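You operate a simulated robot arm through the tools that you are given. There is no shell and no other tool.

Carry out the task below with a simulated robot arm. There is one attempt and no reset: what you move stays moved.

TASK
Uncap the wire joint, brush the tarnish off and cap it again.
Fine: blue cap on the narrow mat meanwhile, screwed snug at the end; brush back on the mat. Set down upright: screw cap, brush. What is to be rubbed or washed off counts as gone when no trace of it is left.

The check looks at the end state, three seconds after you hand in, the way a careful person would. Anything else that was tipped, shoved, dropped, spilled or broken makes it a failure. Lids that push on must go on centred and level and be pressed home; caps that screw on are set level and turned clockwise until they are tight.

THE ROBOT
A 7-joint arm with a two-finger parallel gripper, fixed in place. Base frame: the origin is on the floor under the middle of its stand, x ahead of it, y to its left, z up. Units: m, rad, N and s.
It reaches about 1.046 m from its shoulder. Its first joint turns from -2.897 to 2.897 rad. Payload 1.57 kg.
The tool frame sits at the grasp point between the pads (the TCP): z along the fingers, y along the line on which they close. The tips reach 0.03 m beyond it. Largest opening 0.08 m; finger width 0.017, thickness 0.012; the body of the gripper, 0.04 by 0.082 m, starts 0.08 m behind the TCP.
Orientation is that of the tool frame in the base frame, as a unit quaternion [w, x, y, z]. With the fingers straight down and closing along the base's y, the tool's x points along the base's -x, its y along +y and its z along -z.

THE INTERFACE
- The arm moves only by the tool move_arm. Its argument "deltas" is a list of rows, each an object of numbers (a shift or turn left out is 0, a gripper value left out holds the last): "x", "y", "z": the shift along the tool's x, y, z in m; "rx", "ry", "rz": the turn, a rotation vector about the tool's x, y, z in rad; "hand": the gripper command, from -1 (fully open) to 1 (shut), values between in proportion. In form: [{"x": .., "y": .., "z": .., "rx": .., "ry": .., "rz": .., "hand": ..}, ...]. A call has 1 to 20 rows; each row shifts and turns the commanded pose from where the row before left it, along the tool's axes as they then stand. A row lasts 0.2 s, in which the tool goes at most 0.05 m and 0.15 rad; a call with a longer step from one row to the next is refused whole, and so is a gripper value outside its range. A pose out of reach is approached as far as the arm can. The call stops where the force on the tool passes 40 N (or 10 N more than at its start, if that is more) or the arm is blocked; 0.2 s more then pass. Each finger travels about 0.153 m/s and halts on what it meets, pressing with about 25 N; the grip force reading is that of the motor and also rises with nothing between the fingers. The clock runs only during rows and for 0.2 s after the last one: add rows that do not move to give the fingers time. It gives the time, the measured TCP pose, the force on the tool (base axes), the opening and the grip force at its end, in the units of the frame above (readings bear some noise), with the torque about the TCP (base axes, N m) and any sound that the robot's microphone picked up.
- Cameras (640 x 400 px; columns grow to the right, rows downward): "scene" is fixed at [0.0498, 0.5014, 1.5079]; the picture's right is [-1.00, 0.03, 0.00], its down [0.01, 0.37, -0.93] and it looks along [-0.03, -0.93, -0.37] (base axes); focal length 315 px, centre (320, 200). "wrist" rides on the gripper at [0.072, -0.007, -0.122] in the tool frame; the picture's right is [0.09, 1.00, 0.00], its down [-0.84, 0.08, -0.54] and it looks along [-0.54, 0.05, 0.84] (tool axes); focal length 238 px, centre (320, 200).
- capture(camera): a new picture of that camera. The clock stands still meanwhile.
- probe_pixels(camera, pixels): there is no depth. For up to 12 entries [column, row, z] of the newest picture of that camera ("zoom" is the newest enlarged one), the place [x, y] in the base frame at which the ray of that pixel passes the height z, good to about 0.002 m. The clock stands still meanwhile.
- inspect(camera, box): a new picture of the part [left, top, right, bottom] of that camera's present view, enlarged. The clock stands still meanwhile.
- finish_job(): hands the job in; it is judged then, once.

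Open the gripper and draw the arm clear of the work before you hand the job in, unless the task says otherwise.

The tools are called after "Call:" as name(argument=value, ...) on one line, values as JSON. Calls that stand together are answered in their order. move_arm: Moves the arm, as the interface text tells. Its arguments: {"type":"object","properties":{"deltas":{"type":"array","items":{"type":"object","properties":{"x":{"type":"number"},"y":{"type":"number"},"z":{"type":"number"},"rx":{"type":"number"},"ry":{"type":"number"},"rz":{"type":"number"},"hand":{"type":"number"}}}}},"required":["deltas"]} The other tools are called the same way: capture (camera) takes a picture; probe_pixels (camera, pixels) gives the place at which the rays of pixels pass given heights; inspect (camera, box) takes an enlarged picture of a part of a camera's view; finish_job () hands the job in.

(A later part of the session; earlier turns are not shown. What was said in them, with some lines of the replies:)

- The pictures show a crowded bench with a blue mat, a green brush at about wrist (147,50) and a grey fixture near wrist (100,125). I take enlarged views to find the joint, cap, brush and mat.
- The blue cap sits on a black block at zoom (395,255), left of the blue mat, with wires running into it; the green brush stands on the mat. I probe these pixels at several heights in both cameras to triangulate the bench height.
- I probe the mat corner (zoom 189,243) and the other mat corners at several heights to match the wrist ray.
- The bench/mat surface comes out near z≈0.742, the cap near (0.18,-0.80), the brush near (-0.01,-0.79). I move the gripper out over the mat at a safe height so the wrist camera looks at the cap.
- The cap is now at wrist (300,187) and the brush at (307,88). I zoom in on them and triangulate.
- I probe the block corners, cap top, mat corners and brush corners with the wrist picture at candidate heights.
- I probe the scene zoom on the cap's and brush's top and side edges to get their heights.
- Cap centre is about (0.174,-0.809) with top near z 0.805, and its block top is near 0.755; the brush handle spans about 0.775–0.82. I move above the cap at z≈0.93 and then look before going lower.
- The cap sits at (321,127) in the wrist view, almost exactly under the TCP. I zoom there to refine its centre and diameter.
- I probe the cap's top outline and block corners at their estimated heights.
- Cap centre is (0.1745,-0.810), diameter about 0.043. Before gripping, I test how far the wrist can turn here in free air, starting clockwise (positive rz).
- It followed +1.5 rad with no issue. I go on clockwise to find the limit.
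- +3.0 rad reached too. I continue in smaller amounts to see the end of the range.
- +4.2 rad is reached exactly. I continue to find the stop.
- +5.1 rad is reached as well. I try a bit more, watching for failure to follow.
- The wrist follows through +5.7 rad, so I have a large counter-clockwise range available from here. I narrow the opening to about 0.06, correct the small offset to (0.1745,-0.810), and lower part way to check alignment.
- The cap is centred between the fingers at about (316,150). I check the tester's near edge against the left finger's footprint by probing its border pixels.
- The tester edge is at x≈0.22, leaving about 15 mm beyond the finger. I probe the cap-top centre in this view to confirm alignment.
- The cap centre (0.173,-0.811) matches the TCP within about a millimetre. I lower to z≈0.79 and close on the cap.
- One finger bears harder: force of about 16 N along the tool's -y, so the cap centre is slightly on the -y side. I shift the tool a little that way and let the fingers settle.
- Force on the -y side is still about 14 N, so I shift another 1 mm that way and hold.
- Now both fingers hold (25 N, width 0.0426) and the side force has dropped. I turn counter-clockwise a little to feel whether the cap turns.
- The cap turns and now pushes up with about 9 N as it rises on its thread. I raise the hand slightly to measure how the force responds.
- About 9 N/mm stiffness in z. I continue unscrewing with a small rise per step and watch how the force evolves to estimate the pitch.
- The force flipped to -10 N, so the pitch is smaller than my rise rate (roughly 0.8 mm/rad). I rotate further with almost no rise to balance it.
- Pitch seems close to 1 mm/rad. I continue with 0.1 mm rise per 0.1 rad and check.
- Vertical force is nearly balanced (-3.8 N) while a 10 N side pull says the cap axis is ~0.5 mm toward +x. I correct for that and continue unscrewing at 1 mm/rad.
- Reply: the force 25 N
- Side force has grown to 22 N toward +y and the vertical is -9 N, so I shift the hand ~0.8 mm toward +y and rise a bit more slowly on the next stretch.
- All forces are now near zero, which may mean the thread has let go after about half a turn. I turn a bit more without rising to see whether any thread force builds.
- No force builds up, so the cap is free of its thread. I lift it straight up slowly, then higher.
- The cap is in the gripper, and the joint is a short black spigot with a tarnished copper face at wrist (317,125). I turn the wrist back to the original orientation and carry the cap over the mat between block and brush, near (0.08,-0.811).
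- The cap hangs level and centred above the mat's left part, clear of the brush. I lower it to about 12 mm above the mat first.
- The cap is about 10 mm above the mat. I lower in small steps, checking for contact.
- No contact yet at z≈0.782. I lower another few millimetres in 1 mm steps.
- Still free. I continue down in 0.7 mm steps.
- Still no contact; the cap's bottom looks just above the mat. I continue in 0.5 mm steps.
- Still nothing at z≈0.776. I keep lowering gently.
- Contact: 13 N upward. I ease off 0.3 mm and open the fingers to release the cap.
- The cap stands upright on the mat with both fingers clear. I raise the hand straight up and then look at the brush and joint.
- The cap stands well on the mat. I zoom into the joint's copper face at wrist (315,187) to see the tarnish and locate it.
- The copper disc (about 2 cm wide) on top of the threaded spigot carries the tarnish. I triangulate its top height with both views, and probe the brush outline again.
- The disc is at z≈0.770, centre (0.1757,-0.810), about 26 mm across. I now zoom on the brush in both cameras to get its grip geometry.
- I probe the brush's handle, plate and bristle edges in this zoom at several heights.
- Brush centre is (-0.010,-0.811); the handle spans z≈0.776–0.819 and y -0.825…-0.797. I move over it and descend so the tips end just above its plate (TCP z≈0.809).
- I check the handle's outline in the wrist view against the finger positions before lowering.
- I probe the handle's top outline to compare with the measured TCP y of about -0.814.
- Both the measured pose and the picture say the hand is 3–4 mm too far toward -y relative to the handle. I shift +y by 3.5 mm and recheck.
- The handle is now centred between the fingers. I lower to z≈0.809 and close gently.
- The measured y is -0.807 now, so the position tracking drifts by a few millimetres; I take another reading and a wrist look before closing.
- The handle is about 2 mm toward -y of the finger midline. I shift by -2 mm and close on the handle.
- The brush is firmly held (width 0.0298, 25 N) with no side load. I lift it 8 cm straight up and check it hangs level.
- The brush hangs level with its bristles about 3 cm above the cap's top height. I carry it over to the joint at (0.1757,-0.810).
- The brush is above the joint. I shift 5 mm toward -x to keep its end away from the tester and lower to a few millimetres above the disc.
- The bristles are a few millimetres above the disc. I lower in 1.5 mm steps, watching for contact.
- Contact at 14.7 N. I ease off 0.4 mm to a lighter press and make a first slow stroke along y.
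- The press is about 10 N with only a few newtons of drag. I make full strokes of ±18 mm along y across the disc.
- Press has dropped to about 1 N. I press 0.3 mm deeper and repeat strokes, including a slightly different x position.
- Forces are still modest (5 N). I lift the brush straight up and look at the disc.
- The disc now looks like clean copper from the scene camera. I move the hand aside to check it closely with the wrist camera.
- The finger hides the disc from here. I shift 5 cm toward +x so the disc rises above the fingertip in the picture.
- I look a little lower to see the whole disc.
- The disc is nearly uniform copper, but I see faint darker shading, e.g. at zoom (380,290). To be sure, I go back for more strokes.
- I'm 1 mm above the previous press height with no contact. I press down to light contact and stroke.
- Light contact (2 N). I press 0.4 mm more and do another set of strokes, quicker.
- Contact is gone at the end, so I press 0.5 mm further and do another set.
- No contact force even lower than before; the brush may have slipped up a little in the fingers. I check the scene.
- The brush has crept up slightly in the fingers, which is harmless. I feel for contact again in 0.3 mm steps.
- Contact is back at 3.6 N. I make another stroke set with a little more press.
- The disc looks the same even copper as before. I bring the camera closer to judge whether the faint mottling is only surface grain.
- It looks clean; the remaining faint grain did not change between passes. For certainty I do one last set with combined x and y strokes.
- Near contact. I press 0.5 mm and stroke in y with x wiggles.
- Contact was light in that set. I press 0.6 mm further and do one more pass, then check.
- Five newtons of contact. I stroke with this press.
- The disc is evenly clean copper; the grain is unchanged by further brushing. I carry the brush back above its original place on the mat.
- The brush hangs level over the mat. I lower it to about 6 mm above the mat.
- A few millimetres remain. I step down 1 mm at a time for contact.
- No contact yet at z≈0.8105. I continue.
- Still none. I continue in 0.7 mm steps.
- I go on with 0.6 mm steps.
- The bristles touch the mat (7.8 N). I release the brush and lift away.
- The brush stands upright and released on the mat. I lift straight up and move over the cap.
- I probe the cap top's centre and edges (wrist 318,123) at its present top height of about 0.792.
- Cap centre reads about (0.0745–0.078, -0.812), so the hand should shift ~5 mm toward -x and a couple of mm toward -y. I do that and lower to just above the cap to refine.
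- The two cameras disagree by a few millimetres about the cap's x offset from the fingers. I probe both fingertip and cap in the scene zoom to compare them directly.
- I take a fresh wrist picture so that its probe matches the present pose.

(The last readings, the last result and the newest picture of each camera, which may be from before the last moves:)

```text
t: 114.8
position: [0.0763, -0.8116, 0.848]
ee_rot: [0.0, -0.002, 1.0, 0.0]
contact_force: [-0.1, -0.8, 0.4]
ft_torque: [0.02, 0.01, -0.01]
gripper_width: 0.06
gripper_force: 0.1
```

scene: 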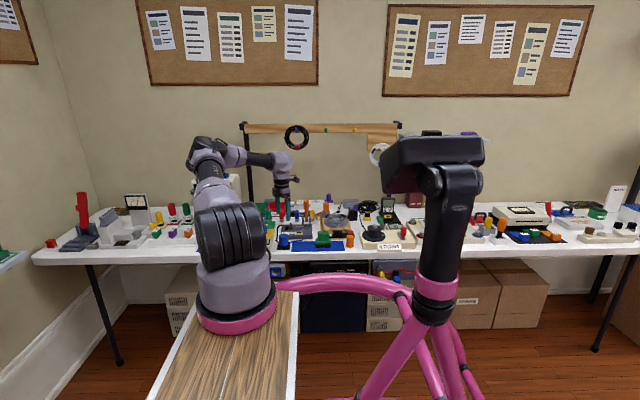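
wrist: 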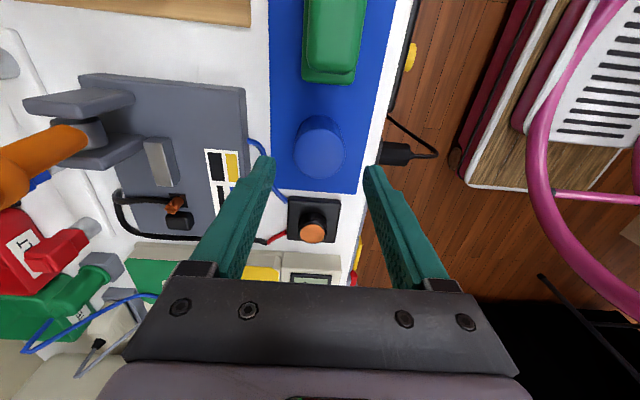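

Taking both cameras together, the cap centre is about (0.076,-0.812) with its top near 0.786, so the hand is aligned within about a millimetre. I lower to z≈0.778.

Call:
move_arm(deltas=[{"z": 0.03}, {"z": 0.03}, {"z": 0.008}, {}, {}])

Call:
inspect(camera="wrist", box=[250, 100, 390, 240])

```text
t: 116.0
position: [0.0738, -0.8099, 0.7784]
ee_rot: [0.0, -0.002, 1.0, -0.001]
contact_force: [-0.5, -0.1, 0.2]
ft_torque: [-0.02, 0.0, -0.01]
gripper_width: 0.0601
gripper_force: 0.0
```

```text
2.86 times, centred on (320, 170) of wrist
```

zoom: 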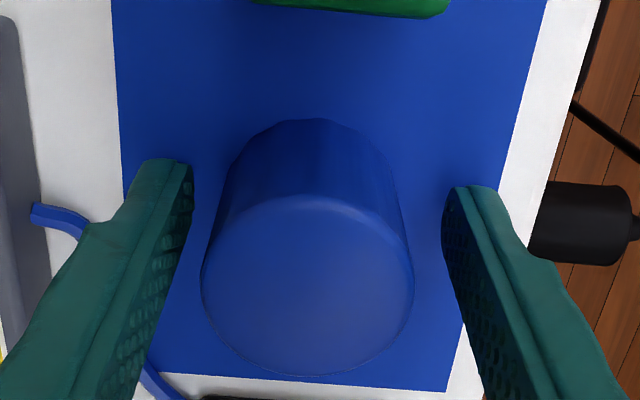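

The cap is aligned in x, but sits about 2.5 mm toward -y of the finger midline. I shift that way and close.

Call:
move_arm(deltas=[{"y": -0.0025}, {}, {"hand": -0.2}, {"hand": 0.0}, {"hand": 0.2}, {}, {}])

Call:
inspect(camera="wrist", box=[250, 100, 390, 240])

```text
t: 117.6
position: [0.0729, -0.8134, 0.7773]
ee_rot: [0.0, -0.002, 1.0, 0.0]
contact_force: [0.3, -0.1, 0.4]
ft_torque: [0.01, -0.04, 0.03]
gripper_width: 0.0429
gripper_force: 24.5
```

```text
2.86 times, centred on (320, 170) of wrist
```

zoom: 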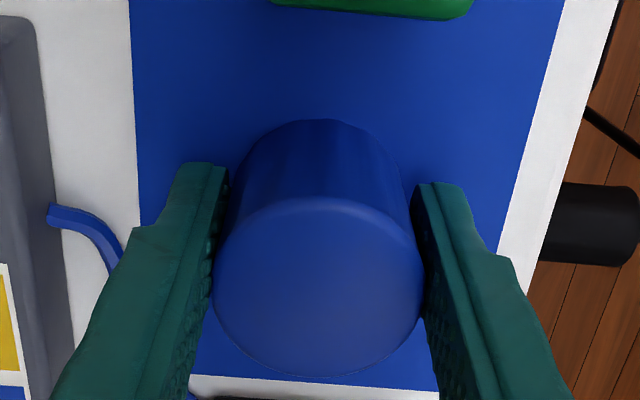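

Both fingers hold the cap with balanced force. I check in the scene view how the finger lines up with the cap's axis.

Call:
inspect(camera="scene", box=[290, 215, 320, 255])

```text
10.00 times, centred on (305, 235) of scene
```

zoom: 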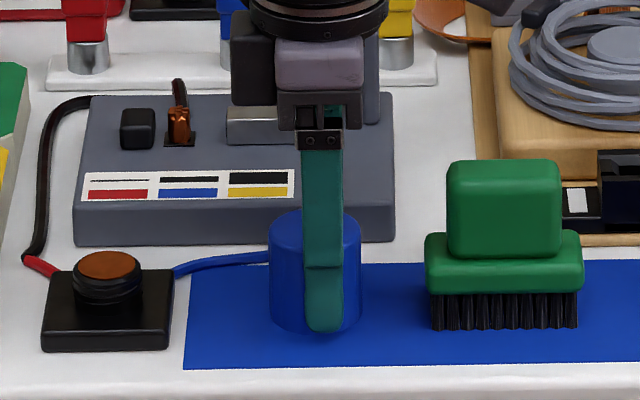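

The finger's centreline is about 2–4 mm to the -x side of the cap's axis. I reopen slightly, shift 2.5 mm toward +x, and grip again.

Call:
move_arm(deltas=[{"hand": -0.3}, {"hand": -0.3}, {"x": -0.0028}, {}, {"hand": 0.0}, {"hand": 0.2}, {}, {}])

Call:
inspect(camera="scene", box=[290, 215, 320, 255])

Call:
inspect(camera="wrist", box=[250, 100, 390, 240])

```text
t: 119.4
position: [0.0776, -0.8142, 0.7795]
ee_rot: [0.0, -0.002, 1.0, 0.0]
contact_force: [-0.7, 0.1, 0.6]
ft_torque: [0.01, 0.02, -0.01]
gripper_width: 0.0431
gripper_force: 24.8
```

```text
10.00 times, centred on (305, 235) of scene
```

zoom: 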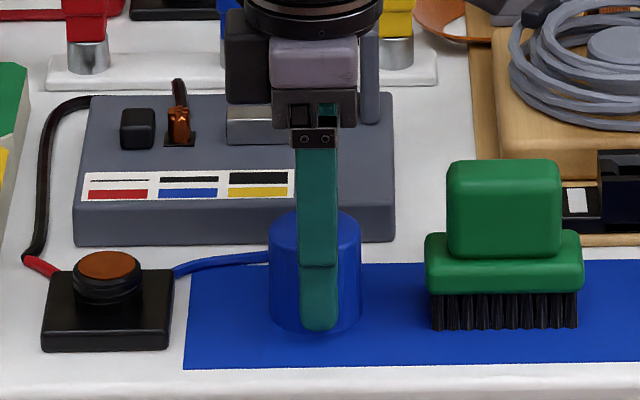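

```text
2.86 times, centred on (320, 170) of wrist
```

zoom: 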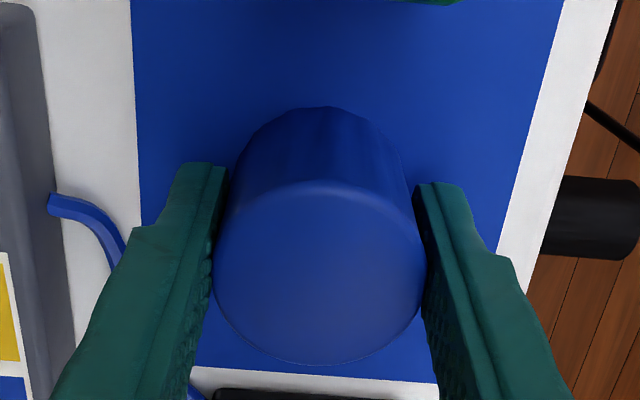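

The finger centreline now matches the cap axis. I lift the cap straight up, carry it over the joint, and turn the wrist toward where the thread released.

Call:
move_arm(deltas=[{"z": -0.01}, {"z": -0.03}, {"z": -0.03}, {"z": -0.03}, {"x": -0.035, "y": 0.001}, {"x": -0.035, "y": 0.001}, {"x": -0.029, "y": 0.001}, {}, {}])

Call:
inspect(camera="scene", box=[265, 205, 335, 260])

```text
t: 121.4
position: [0.1799, -0.8091, 0.8793]
ee_rot: [0.0, -0.001, 1.0, 0.0]
contact_force: [0.2, 0.6, -0.3]
ft_torque: [0.01, -0.01, 0.0]
gripper_width: 0.0428
gripper_force: 24.7
```

```text
7.27 times, centred on (300, 232) of scene
```

zoom: 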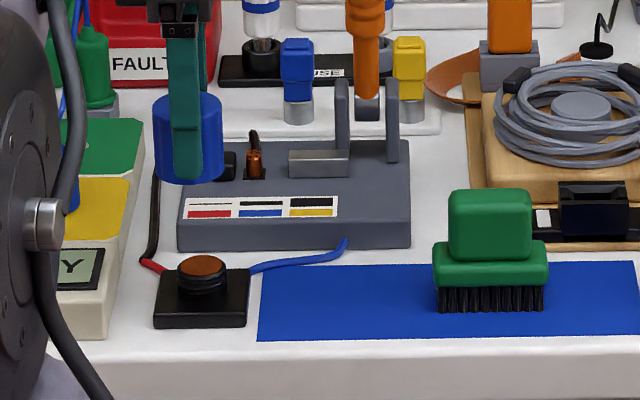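

The brush stands upright on the mat and the cap is held. I turn the wrist to θ≈1.9 rad above the joint.

Call:
move_arm(deltas=[{"rz": 0.146}, {"rz": 0.146}, {"rz": 0.146}, {"rz": 0.146}, {"rz": 0.146}, {"rz": 0.146}, {"rz": 0.146}, {"rz": 0.146}, {"rz": 0.146}, {"rz": 0.146}, {"rz": 0.146}, {"rz": 0.146}, {"rz": 0.146}, {}, {}])

Call:
move_arm(deltas=[{}])

Call:
inspect(camera="scene", box=[265, 205, 325, 260])

Call:
capture(camera="wrist")

```text
t: 124.6
position: [0.1763, -0.8126, 0.8784]
ee_rot: [0.0, 0.812, 0.583, 0.0]
contact_force: [0.6, 0.5, -0.3]
ft_torque: [0.02, 0.0, -0.01]
gripper_width: 0.043
gripper_force: 25.3
```

```text
t: 125.0
position: [0.1757, -0.8105, 0.8783]
ee_rot: [0.0, 0.812, 0.583, 0.0]
contact_force: [-0.8, -0.8, 0.2]
ft_torque: [0.03, 0.0, -0.02]
gripper_width: 0.0429
gripper_force: 24.3
```

```text
7.27 times, centred on (295, 232) of scene
```

zoom: 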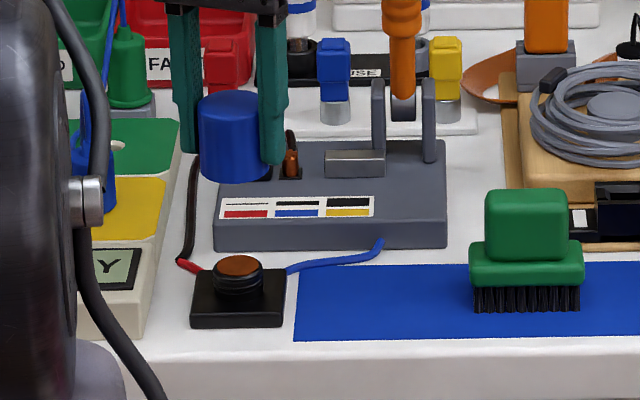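

```text
taken
```

wrist: 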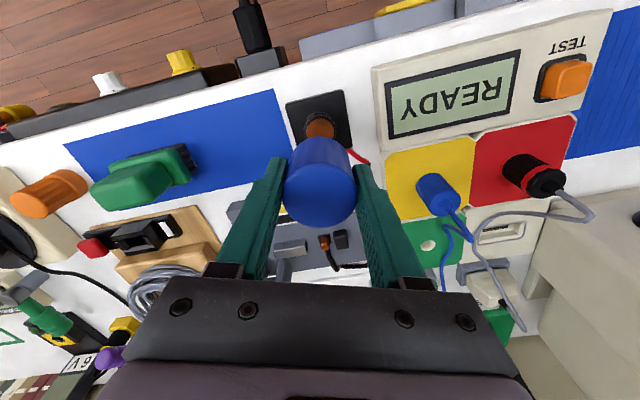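

I compare the cap's axis with the spigot's axis through scene probes.

Call:
probe_pixels(camera="zoom", pixels=[[199, 140, 0.865], [270, 140, 0.865], [199, 140, 0.86], [270, 140, 0.86], [214, 265, 0.77], [263, 265, 0.77], [238, 264, 0.77], [209, 275, 0.765], [265, 278, 0.765]])

```text
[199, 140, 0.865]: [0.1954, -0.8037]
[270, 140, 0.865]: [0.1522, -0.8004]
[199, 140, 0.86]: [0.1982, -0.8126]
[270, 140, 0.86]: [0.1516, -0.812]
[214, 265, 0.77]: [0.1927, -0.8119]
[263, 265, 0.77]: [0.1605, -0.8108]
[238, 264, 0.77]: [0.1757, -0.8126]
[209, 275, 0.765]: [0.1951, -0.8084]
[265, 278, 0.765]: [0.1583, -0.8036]
```

Cap axis x≈0.1748 and spigot axis ≈0.1763, so I shift about 1 mm toward +x and +y and lower to just above the spigot.

Call:
move_arm(deltas=[{"x": 0.0013, "y": 0.0006}, {"z": 0.03}, {"z": 0.03}, {"z": 0.008}, {}, {}])

Call:
inspect(camera="scene", box=[270, 220, 310, 255])

Call:
inspect(camera="wrist", box=[250, 80, 390, 220])

```text
t: 126.4
position: [0.1775, -0.812, 0.8104]
ee_rot: [0.0, 0.812, 0.583, 0.0]
contact_force: [0.1, 0.2, -0.2]
ft_torque: [0.0, 0.0, 0.0]
gripper_width: 0.043
gripper_force: 25.0
```

```text
11.43 times, centred on (290, 238) of scene
```

zoom: 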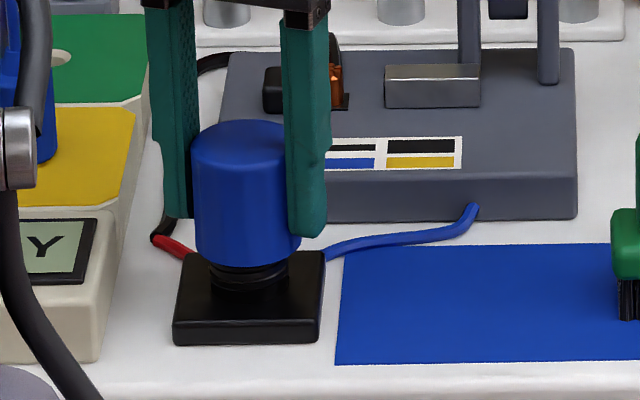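

```text
2.86 times, centred on (320, 150) of wrist
```

zoom: 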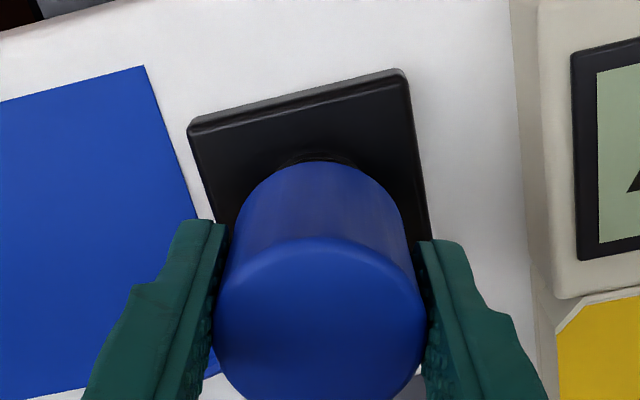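

I probe the cap's left edge and the visible spigot edges to check the alignment more exactly.

Call:
probe_pixels(camera="zoom", pixels=[[192, 190, 0.795], [192, 190, 0.79], [195, 235, 0.78], [195, 235, 0.775], [299, 250, 0.775], [208, 272, 0.762], [293, 276, 0.762], [213, 284, 0.757], [290, 284, 0.757], [245, 268, 0.772]])

```text
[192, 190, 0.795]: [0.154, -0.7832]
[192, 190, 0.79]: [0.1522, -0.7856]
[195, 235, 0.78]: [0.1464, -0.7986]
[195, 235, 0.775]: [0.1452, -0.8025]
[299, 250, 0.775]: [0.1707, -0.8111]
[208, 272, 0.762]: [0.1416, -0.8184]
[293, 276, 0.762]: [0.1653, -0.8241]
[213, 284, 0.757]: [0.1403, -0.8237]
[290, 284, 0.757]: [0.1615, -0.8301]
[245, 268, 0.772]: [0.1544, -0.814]
```

Those probes applied to the wrist zoom, which was the newest. I retake the scene zoom and probe again.

Call:
inspect(camera="scene", box=[270, 220, 310, 255])

Call:
probe_pixels(camera="zoom", pixels=[[192, 190, 0.795], [192, 190, 0.79], [195, 235, 0.78], [195, 235, 0.775], [299, 250, 0.775], [208, 272, 0.762], [293, 276, 0.762], [213, 284, 0.757], [290, 284, 0.757], [245, 268, 0.772]])

Call:
move_arm(deltas=[{}])

```text
11.43 times, centred on (290, 238) of scene
```

zoom: 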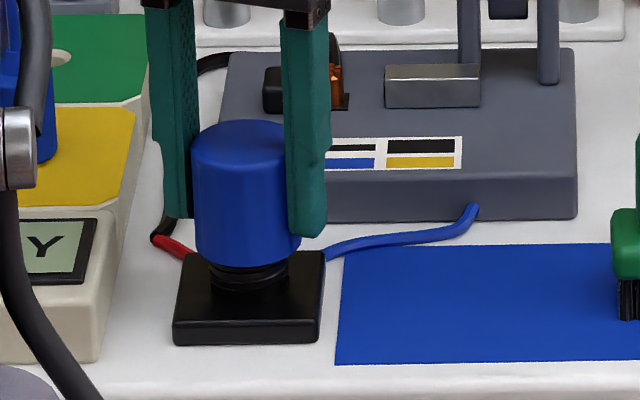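

```text
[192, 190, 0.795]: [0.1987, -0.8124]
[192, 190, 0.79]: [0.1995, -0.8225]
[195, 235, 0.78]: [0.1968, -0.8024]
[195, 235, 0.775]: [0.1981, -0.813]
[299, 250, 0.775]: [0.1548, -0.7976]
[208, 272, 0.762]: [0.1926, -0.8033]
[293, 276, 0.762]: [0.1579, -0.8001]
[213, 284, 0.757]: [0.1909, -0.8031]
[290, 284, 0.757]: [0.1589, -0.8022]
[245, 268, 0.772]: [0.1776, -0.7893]
```

```text
t: 126.8
position: [0.1762, -0.8106, 0.8107]
ee_rot: [0.0, 0.812, 0.584, 0.0]
contact_force: [0.5, -1.3, -0.2]
ft_torque: [0.0, -0.01, 0.0]
gripper_width: 0.0431
gripper_force: 24.9
```

Cap centre x≈0.1765 and spigot ≈0.1750–0.1763, so they agree within about a millimetre. I nudge 0.5 mm toward -x and lower over the spigot in small steps.

Call:
move_arm(deltas=[{"x": -0.0002, "y": -0.0005}, {"z": 0.002}, {"z": 0.002}, {"z": 0.002}, {}])

```text
t: 128.0
position: [0.1757, -0.8109, 0.8047]
ee_rot: [-0.001, 0.812, 0.584, 0.0]
contact_force: [0.7, -0.4, -0.8]
ft_torque: [-0.02, -0.01, 0.0]
gripper_width: 0.0431
gripper_force: 25.6
```

No contact at z≈0.804. I continue down in small steps.

Call:
move_arm(deltas=[{"z": 0.0015}, {"z": 0.0015}, {}])

```text
t: 128.8
position: [0.1759, -0.8097, 0.8002]
ee_rot: [0.0, 0.812, 0.584, 0.001]
contact_force: [0.1, 0.2, -1.0]
ft_torque: [0.0, 0.0, 0.04]
gripper_width: 0.0431
gripper_force: 25.0
```

The cap has gone over the spigot's rim with no contact. I continue toward the thread start, expected near z 0.797.

Call:
move_arm(deltas=[{"z": 0.001}, {"z": 0.001}, {"z": 0.001}, {}])

```text
t: 129.8
position: [0.1772, -0.8123, 0.7974]
ee_rot: [0.0, 0.812, 0.584, 0.0]
contact_force: [-0.4, 0.3, -0.4]
ft_torque: [0.03, 0.02, -0.01]
gripper_width: 0.0431
gripper_force: 24.9
```

Call:
move_arm(deltas=[{"z": 0.0006}, {"z": 0.0006}, {}])

```text
t: 130.6
position: [0.176, -0.8098, 0.7961]
ee_rot: [0.0, 0.812, 0.584, 0.0]
contact_force: [0.7, 0.5, -0.8]
ft_torque: [0.0, -0.03, 0.01]
gripper_width: 0.043
gripper_force: 25.1
```

Still free at z≈0.797 (I should have announced that last step: it was a further 1.2 mm down). I keep feeling downward in 0.5 mm steps.

Call:
move_arm(deltas=[{"z": 0.0005}, {"z": 0.0005}, {}])

```text
t: 131.4
position: [0.1757, -0.8104, 0.7967]
ee_rot: [0.001, 0.812, 0.584, -0.001]
contact_force: [-3.8, 1.2, 9.0]
ft_torque: [0.14, 0.04, -0.02]
gripper_width: 0.0431
gripper_force: 25.4
```

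Contact with about 9 N: the cap rests on the thread. I begin turning clockwise and watch the forces.

Call:
move_arm(deltas=[{"rz": 0.1}, {"rz": 0.1}, {"rz": 0.1}, {"rz": 0.1}, {}])

```text
t: 132.6
position: [0.1762, -0.8095, 0.7972]
ee_rot: [0.0, 0.912, 0.41, 0.0]
contact_force: [-4.6, 9.2, 16.9]
ft_torque: [0.28, 0.11, -0.03]
gripper_width: 0.0432
gripper_force: 24.6
```

Upward force grew to 17 N, as if riding up on the thread's start. I turn a bit more without lowering.

Call:
move_arm(deltas=[{"rz": 0.1}, {"rz": 0.1}, {"rz": 0.1}, {}])

```text
t: 133.6
position: [0.1759, -0.8102, 0.7952]
ee_rot: [0.0, 0.963, 0.269, 0.001]
contact_force: [-3.0, 12.5, 14.9]
ft_torque: [0.24, 0.13, -0.02]
gripper_width: 0.0428
gripper_force: 25.5
```

Force has levelled off at about 15 N with a 12 N side push toward +y. I shift 0.5 mm toward +y and keep turning while descending at about 1 mm/rad.

Call:
move_arm(deltas=[{"x": 0.0001, "y": -0.0005}, {"rz": 0.1, "z": 0.0001}, {"rz": 0.1, "z": 0.0001}, {"rz": 0.1, "z": 0.0001}, {"rz": 0.1, "z": 0.0001}, {}])

```text
t: 135.0
position: [0.1762, -0.8096, 0.7945]
ee_rot: [0.0, 0.997, 0.073, 0.0]
contact_force: [0.1, 1.1, 3.6]
ft_torque: [0.06, 0.11, -0.03]
gripper_width: 0.043
gripper_force: 25.4
```

Force has dropped to 3.6 N with tiny side load, so the thread has caught and draws down. I continue turning and descending.

Call:
move_arm(deltas=[{"rz": 0.1, "z": 0.0001}, {"rz": 0.1, "z": 0.0001}, {"rz": 0.1, "z": 0.0001}, {"rz": 0.1, "z": 0.0001}, {"rz": 0.1, "z": 0.0001}, {"rz": 0.1, "z": 0.0001}, {}])

```text
t: 136.6
position: [0.1772, -0.8103, 0.7955]
ee_rot: [0.0, 0.974, -0.225, 0.0]
contact_force: [3.7, 7.3, 1.9]
ft_torque: [0.11, -0.06, -0.03]
gripper_width: 0.0429
gripper_force: 25.2
```

Balanced still. I continue with another 0.6 rad.

Call:
move_arm(deltas=[{"rz": 0.1, "z": 0.0001, "y": -0.0003}, {"rz": 0.1, "z": 0.0001}, {"rz": 0.1, "z": 0.0001}, {"rz": 0.1, "z": 0.0001}, {"rz": 0.1, "z": 0.0001}, {"rz": 0.1, "z": 0.0001}, {}])

```text
t: 138.2
position: [0.1772, -0.8098, 0.794]
ee_rot: [0.0, 0.864, -0.503, 0.0]
contact_force: [9.2, -2.8, 4.8]
ft_torque: [-0.04, -0.22, -0.02]
gripper_width: 0.0429
gripper_force: 24.8
```

Small upward force of 5 N and 9 N toward +x. I shift 0.4 mm toward +x and keep turning, descending slightly slower.

Call:
move_arm(deltas=[{"rz": 0.1, "z": 8e-05, "x": 0.0003, "y": -0.0003}, {"rz": 0.1, "z": 8e-05}, {"rz": 0.1, "z": 8e-05}, {"rz": 0.1, "z": 8e-05}, {"rz": 0.1, "z": 8e-05}, {"rz": 0.1, "z": 8e-05}, {}])

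```text
t: 139.8
position: [0.1776, -0.8116, 0.7948]
ee_rot: [-0.001, -0.677, 0.736, -0.001]
contact_force: [9.5, -12.6, 12.9]
ft_torque: [-0.21, -0.25, -0.04]
gripper_width: 0.0429
gripper_force: 24.9
```

Upward force has risen to 13 N with some side load, so I correct the side offset and turn without further lowering for a bit.

Call:
move_arm(deltas=[{"x": 0.0005, "y": -0.0003}, {"rz": 0.1}, {"rz": 0.1}, {"rz": 0.1}, {"rz": 0.1}, {}])

```text
t: 141.2
position: [0.1766, -0.8109, 0.7932]
ee_rot: [0.0, -0.516, 0.857, 0.001]
contact_force: [4.7, -11.8, 6.2]
ft_torque: [-0.3, -0.08, -0.03]
gripper_width: 0.0428
gripper_force: 24.8
```

Now 6 N up. I continue 0.4 rad with slight lowering and watch the torque about z for tightening.

Call:
move_arm(deltas=[{"rz": 0.1, "x": 0.0003, "y": -0.0003, "z": 5e-05}, {"rz": 0.1, "z": 5e-05}, {"rz": 0.1, "z": 5e-05}, {"rz": 0.1, "z": 5e-05}, {}])

Call:
inspect(camera="scene", box=[270, 220, 310, 255])

```text
t: 142.4
position: [0.1768, -0.8093, 0.7931]
ee_rot: [0.0, -0.336, 0.942, 0.0]
contact_force: [1.8, -6.8, -1.0]
ft_torque: [-0.19, -0.04, 0.0]
gripper_width: 0.0425
gripper_force: 25.3
```

```text
11.43 times, centred on (290, 238) of scene
```

zoom: 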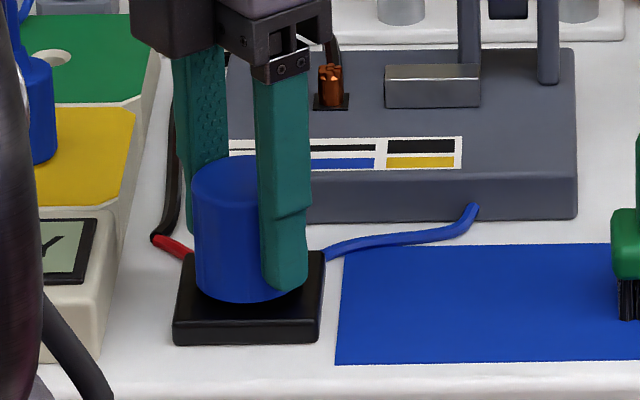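

θ is now about 5.6 rad and the cap is almost down. I turn further and watch for resistance (z torque) as it seats.

Call:
move_arm(deltas=[{"rz": 0.1, "z": 0.0001}, {"rz": 0.1, "z": 0.0001}, {}])

```text
t: 143.2
position: [0.1762, -0.8102, 0.7931]
ee_rot: [0.001, -0.241, 0.971, 0.0]
contact_force: [-4.5, -6.4, 0.7]
ft_torque: [-0.27, 0.27, 0.32]
gripper_width: 0.0417
gripper_force: 25.0
```

A resisting z torque of 0.32 N·m appears: the cap is seating. I turn a little more to make it snug.

Call:
move_arm(deltas=[{"rz": 0.08}, {"rz": 0.08}, {}])

```text
t: 144.0
position: [0.1766, -0.8099, 0.7922]
ee_rot: [0.0, -0.222, 0.975, 0.0]
contact_force: [-8.4, -11.3, 0.2]
ft_torque: [-0.23, 0.05, 0.1]
gripper_width: 0.0422
gripper_force: 24.9
out of reach, approached as far as the arm can: row 2
```

The wrist reached its limit at θ≈5.84. I release, lift clear of the cap and look at how it sits before regripping for a final tightening turn.

Call:
move_arm(deltas=[{"hand": 0.0}, {"hand": -0.25}, {"hand": -0.5}, {}, {}, {"z": -0.01}, {"z": -0.025}, {"z": -0.025}, {}])

Call:
inspect(camera="scene", box=[270, 220, 310, 255])

Call:
inspect(camera="wrist", box=[250, 80, 390, 220])

```text
t: 146.0
position: [0.1766, -0.8092, 0.8517]
ee_rot: [0.0, -0.223, 0.975, -0.001]
contact_force: [0.2, 0.8, -0.5]
ft_torque: [0.03, 0.0, 0.0]
gripper_width: 0.0601
gripper_force: 0.0
```

```text
11.43 times, centred on (290, 238) of scene
```

zoom: 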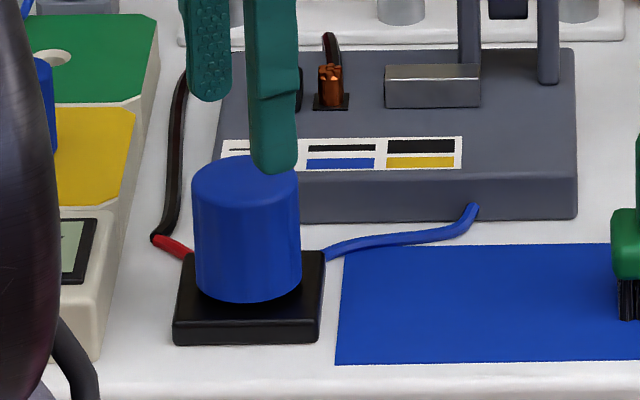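

```text
2.86 times, centred on (320, 150) of wrist
```

zoom: 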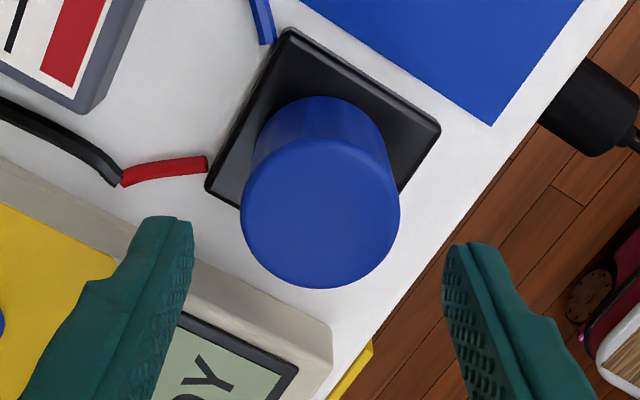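

The cap sits level and as low as at the start. I rotate the open hand back above the cap for a fresh grip to tighten further.

Call:
move_arm(deltas=[{"rz": -0.145}, {"rz": -0.145}, {"rz": -0.145}, {"rz": -0.145}, {"rz": -0.145}, {"rz": -0.145}, {"rz": -0.145}, {"rz": -0.145}, {"rz": -0.145}, {"rz": -0.145}, {"rz": -0.145}, {"rz": -0.145}, {"rz": -0.145}, {"rz": -0.145}, {"rz": -0.145}, {"rz": -0.145}, {"rz": -0.145}, {"rz": -0.145}, {"rz": -0.145}, {"rz": -0.145}])

Call:
move_arm(deltas=[{}, {}])

Call:
inspect(camera="wrist", box=[250, 80, 390, 220])

```text
t: 150.2
position: [0.177, -0.8106, 0.8526]
ee_rot: [0.0, 0.995, 0.105, 0.001]
contact_force: [-1.0, -0.3, -0.2]
ft_torque: [0.0, 0.01, -0.01]
gripper_width: 0.0598
gripper_force: 0.0
```

```text
t: 150.8
position: [0.1771, -0.8107, 0.8532]
ee_rot: [0.0, 0.995, 0.104, 0.0]
contact_force: [-0.7, 0.3, -0.4]
ft_torque: [-0.01, 0.03, 0.03]
gripper_width: 0.0602
gripper_force: 0.0
```

```text
2.86 times, centred on (320, 150) of wrist
```

zoom: 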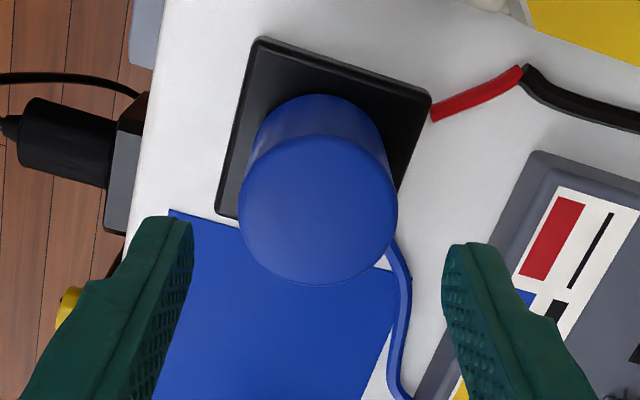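

The open hand is centred over the cap at θ≈2.93. I lower back to the grip height and close.

Call:
move_arm(deltas=[{"z": 0.03}, {"z": 0.028}, {}, {"hand": -0.2}, {"hand": 0.0}, {"hand": 0.2}, {}, {}])

```text
t: 152.6
position: [0.1757, -0.8124, 0.7966]
ee_rot: [-0.001, 0.995, 0.103, 0.0]
contact_force: [-4.8, 15.1, -1.3]
ft_torque: [0.17, 0.01, 0.05]
gripper_width: 0.0455
gripper_force: 7.7
```

One finger touches first; the force says to move toward +y base. I shift ~1.8 mm along the tool's -y and let both fingers close.

Call:
move_arm(deltas=[{"y": -0.001}, {"y": -0.0008}, {}, {}, {}])

```text
t: 153.8
position: [0.1753, -0.8099, 0.7976]
ee_rot: [-0.001, 0.995, 0.103, 0.0]
contact_force: [-7.6, 4.1, -0.5]
ft_torque: [0.12, 0.18, 0.0]
gripper_width: 0.0427
gripper_force: 25.2
```

Both fingers hold now. I turn clockwise and watch the z torque.

Call:
move_arm(deltas=[{"rz": 0.08}, {"rz": 0.08}, {"rz": 0.08}, {}])

```text
t: 154.8
position: [0.1772, -0.8103, 0.7971]
ee_rot: [0.001, 1.0, -0.016, 0.001]
contact_force: [5.0, -5.9, 8.1]
ft_torque: [-0.06, -0.08, 0.38]
gripper_width: 0.042
gripper_force: 25.1
```

Resisting torque 0.38 N·m. I turn a little more to see whether it saturates.

Call:
move_arm(deltas=[{"rz": 0.08}, {"rz": 0.08}, {}])

Call:
inspect(camera="scene", box=[270, 220, 310, 255])

```text
t: 155.6
position: [0.1773, -0.8108, 0.7964]
ee_rot: [0.001, 0.995, -0.096, 0.0]
contact_force: [2.5, -20.5, 3.5]
ft_torque: [-0.35, -0.02, 0.21]
gripper_width: 0.043
gripper_force: 24.8
```

```text
11.43 times, centred on (290, 238) of scene
```

zoom: 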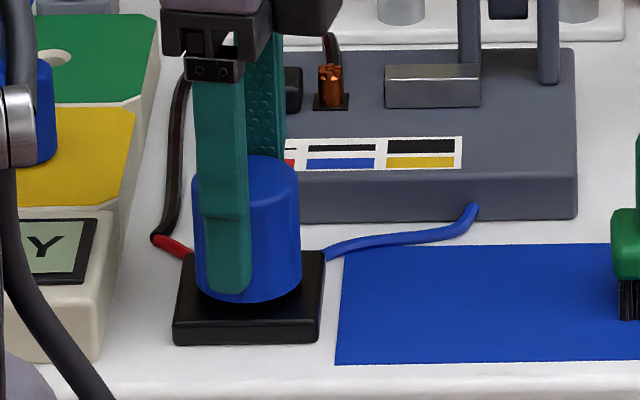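

Torque dropped to 0.21 with 20 N of side load, suggesting the fingers slipped on an already tight cap. I relieve the side load and turn again to confirm the torque limit.

Call:
move_arm(deltas=[{"y": 0.0009}, {}, {"rz": 0.06}, {"rz": 0.06}, {"rz": 0.06}, {"rz": 0.06}])

```text
t: 157.0
position: [0.1763, -0.81, 0.7934]
ee_rot: [-0.001, 0.976, -0.216, -0.001]
contact_force: [-0.6, 6.3, 2.0]
ft_torque: [0.07, 0.06, 0.12]
gripper_width: 0.0418
gripper_force: 25.7
```

Width and torque fluctuate (0.0418–0.043 m, 0.1–0.4 N·m), which is the fingers slipping round a tight cap. I turn one more stretch clockwise to confirm it doesn't yield.

Call:
move_arm(deltas=[{"rz": 0.06}, {"rz": 0.06}])

Call:
move_arm(deltas=[{"rz": 0.06}, {"rz": 0.06}])

Call:
move_arm(deltas=[{"rz": 0.06}, {"rz": 0.06}])

```text
t: 157.6
position: [0.1765, -0.8101, 0.7953]
ee_rot: [-0.001, 0.962, -0.274, 0.0]
contact_force: [1.1, 3.0, -4.9]
ft_torque: [-0.05, 0.02, 0.55]
gripper_width: 0.0418
gripper_force: 25.1
```

```text
t: 158.2
position: [0.1767, -0.8082, 0.7953]
ee_rot: [0.0, 0.944, -0.331, 0.0]
contact_force: [3.6, 9.7, 1.9]
ft_torque: [0.14, -0.03, 0.45]
gripper_width: 0.0425
gripper_force: 24.9
```

```text
t: 158.8
position: [0.1761, -0.8099, 0.7951]
ee_rot: [0.0, 0.922, -0.386, 0.001]
contact_force: [4.5, 9.2, -0.9]
ft_torque: [0.09, 0.0, 0.35]
gripper_width: 0.0425
gripper_force: 25.1
```

Torque peaks at 0.55 N·m with the fingers slipping, so the cap is snug. I open the gripper, lift straight up and inspect.

Call:
move_arm(deltas=[{"hand": 0.0}, {"hand": -0.25}, {"hand": -0.5}, {}, {}, {"z": -0.01}, {"z": -0.03}, {"z": -0.04}, {"z": -0.04}, {"z": -0.03}, {}])

Call:
inspect(camera="scene", box=[262, 220, 362, 270])

Call:
capture(camera="wrist")

```text
t: 161.2
position: [0.1769, -0.8093, 0.947]
ee_rot: [0.001, 0.922, -0.387, 0.0]
contact_force: [0.2, -0.4, -0.1]
ft_torque: [0.03, 0.0, 0.0]
gripper_width: 0.06
gripper_force: 0.1
```

```text
6.40 times, centred on (312, 245) of scene
```

zoom: 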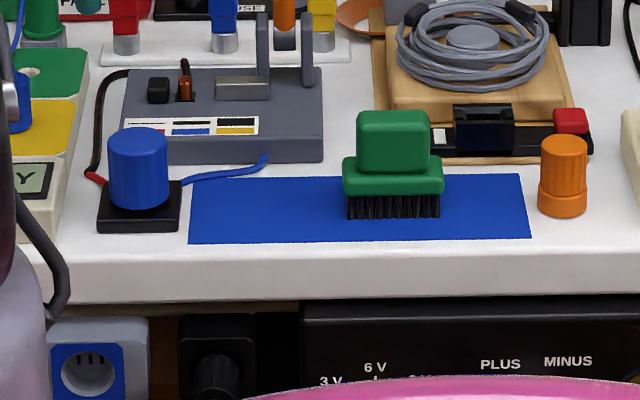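

```text
taken
```

wrist: 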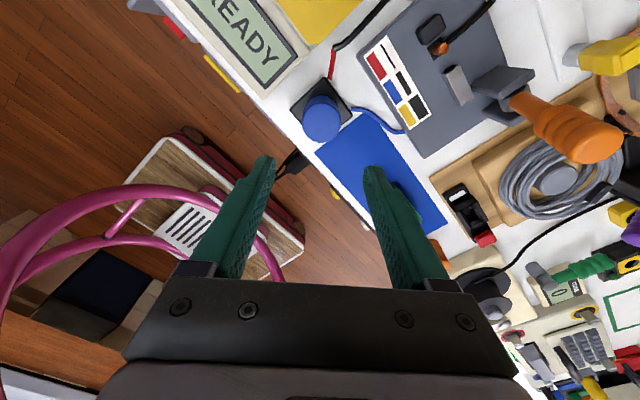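

Cap, brush, mat and surroundings look just as in the first picture, with the cap fully down and the brush upright. I raise the hand and draw it back from the bench, opening the gripper fully.

Call:
move_arm(deltas=[{"z": -0.04, "hand": -1}, {"z": -0.04}, {"z": -0.04}, {"x": -0.03, "y": -0.015}, {"x": -0.04, "y": -0.016}, {"x": -0.04, "y": -0.016}, {"x": -0.04, "y": -0.016}, {"x": -0.04, "y": -0.016}, {"x": -0.04, "y": -0.016}, {}, {}])

Call:
capture(camera="scene")

Call:
inspect(camera="scene", box=[270, 225, 310, 255])

```text
t: 163.6
position: [0.0809, -0.5791, 1.0674]
ee_rot: [0.0, 0.923, -0.386, 0.0]
contact_force: [0.3, 0.1, 0.5]
ft_torque: [0.02, 0.02, -0.01]
gripper_width: 0.0801
gripper_force: 0.0
```

```text
taken
```

scene: 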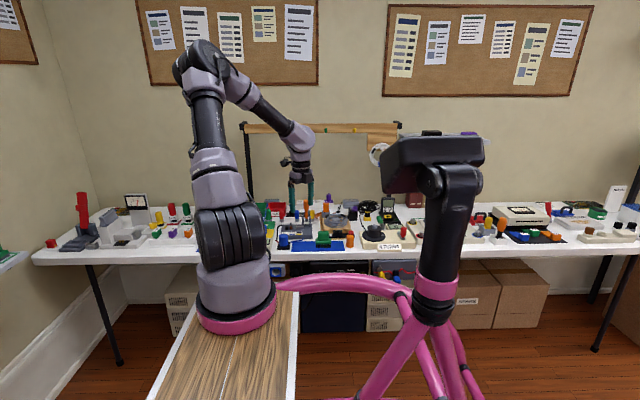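

```text
13.33 times, centred on (290, 240) of scene
```

zoom: 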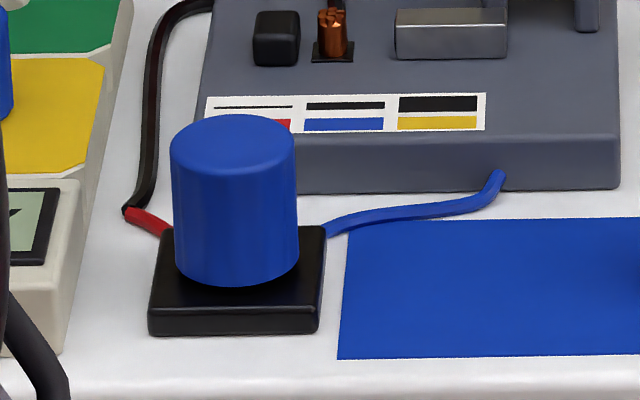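

The arm is clear, the gripper is open, the cap sits level and tight on its joint, and the brush stands on the mat. I hand the job in.

Call:
finish_job()

```text
The job is handed in.
```

The job is done and handed in, but I haven't seen the check's result.

- **Tarnish:** I brushed the copper face of the joint until it was an even, clean copper in both cameras. A faint mottling remains, but it did not change between brushing passes, so I took it to be the metal's grain.
- **Cap:** The blue cap stood upright on the narrow mat meanwhile. It is now screwed back on level, at the same height as at the start. I turned it clockwise until the fingers slipped on it at about 0.55 N·m.
- **Brush:** It is back upright on the mat where it was.

In the last pictures nothing else had moved. The gripper is open and the arm is clear of the bench.
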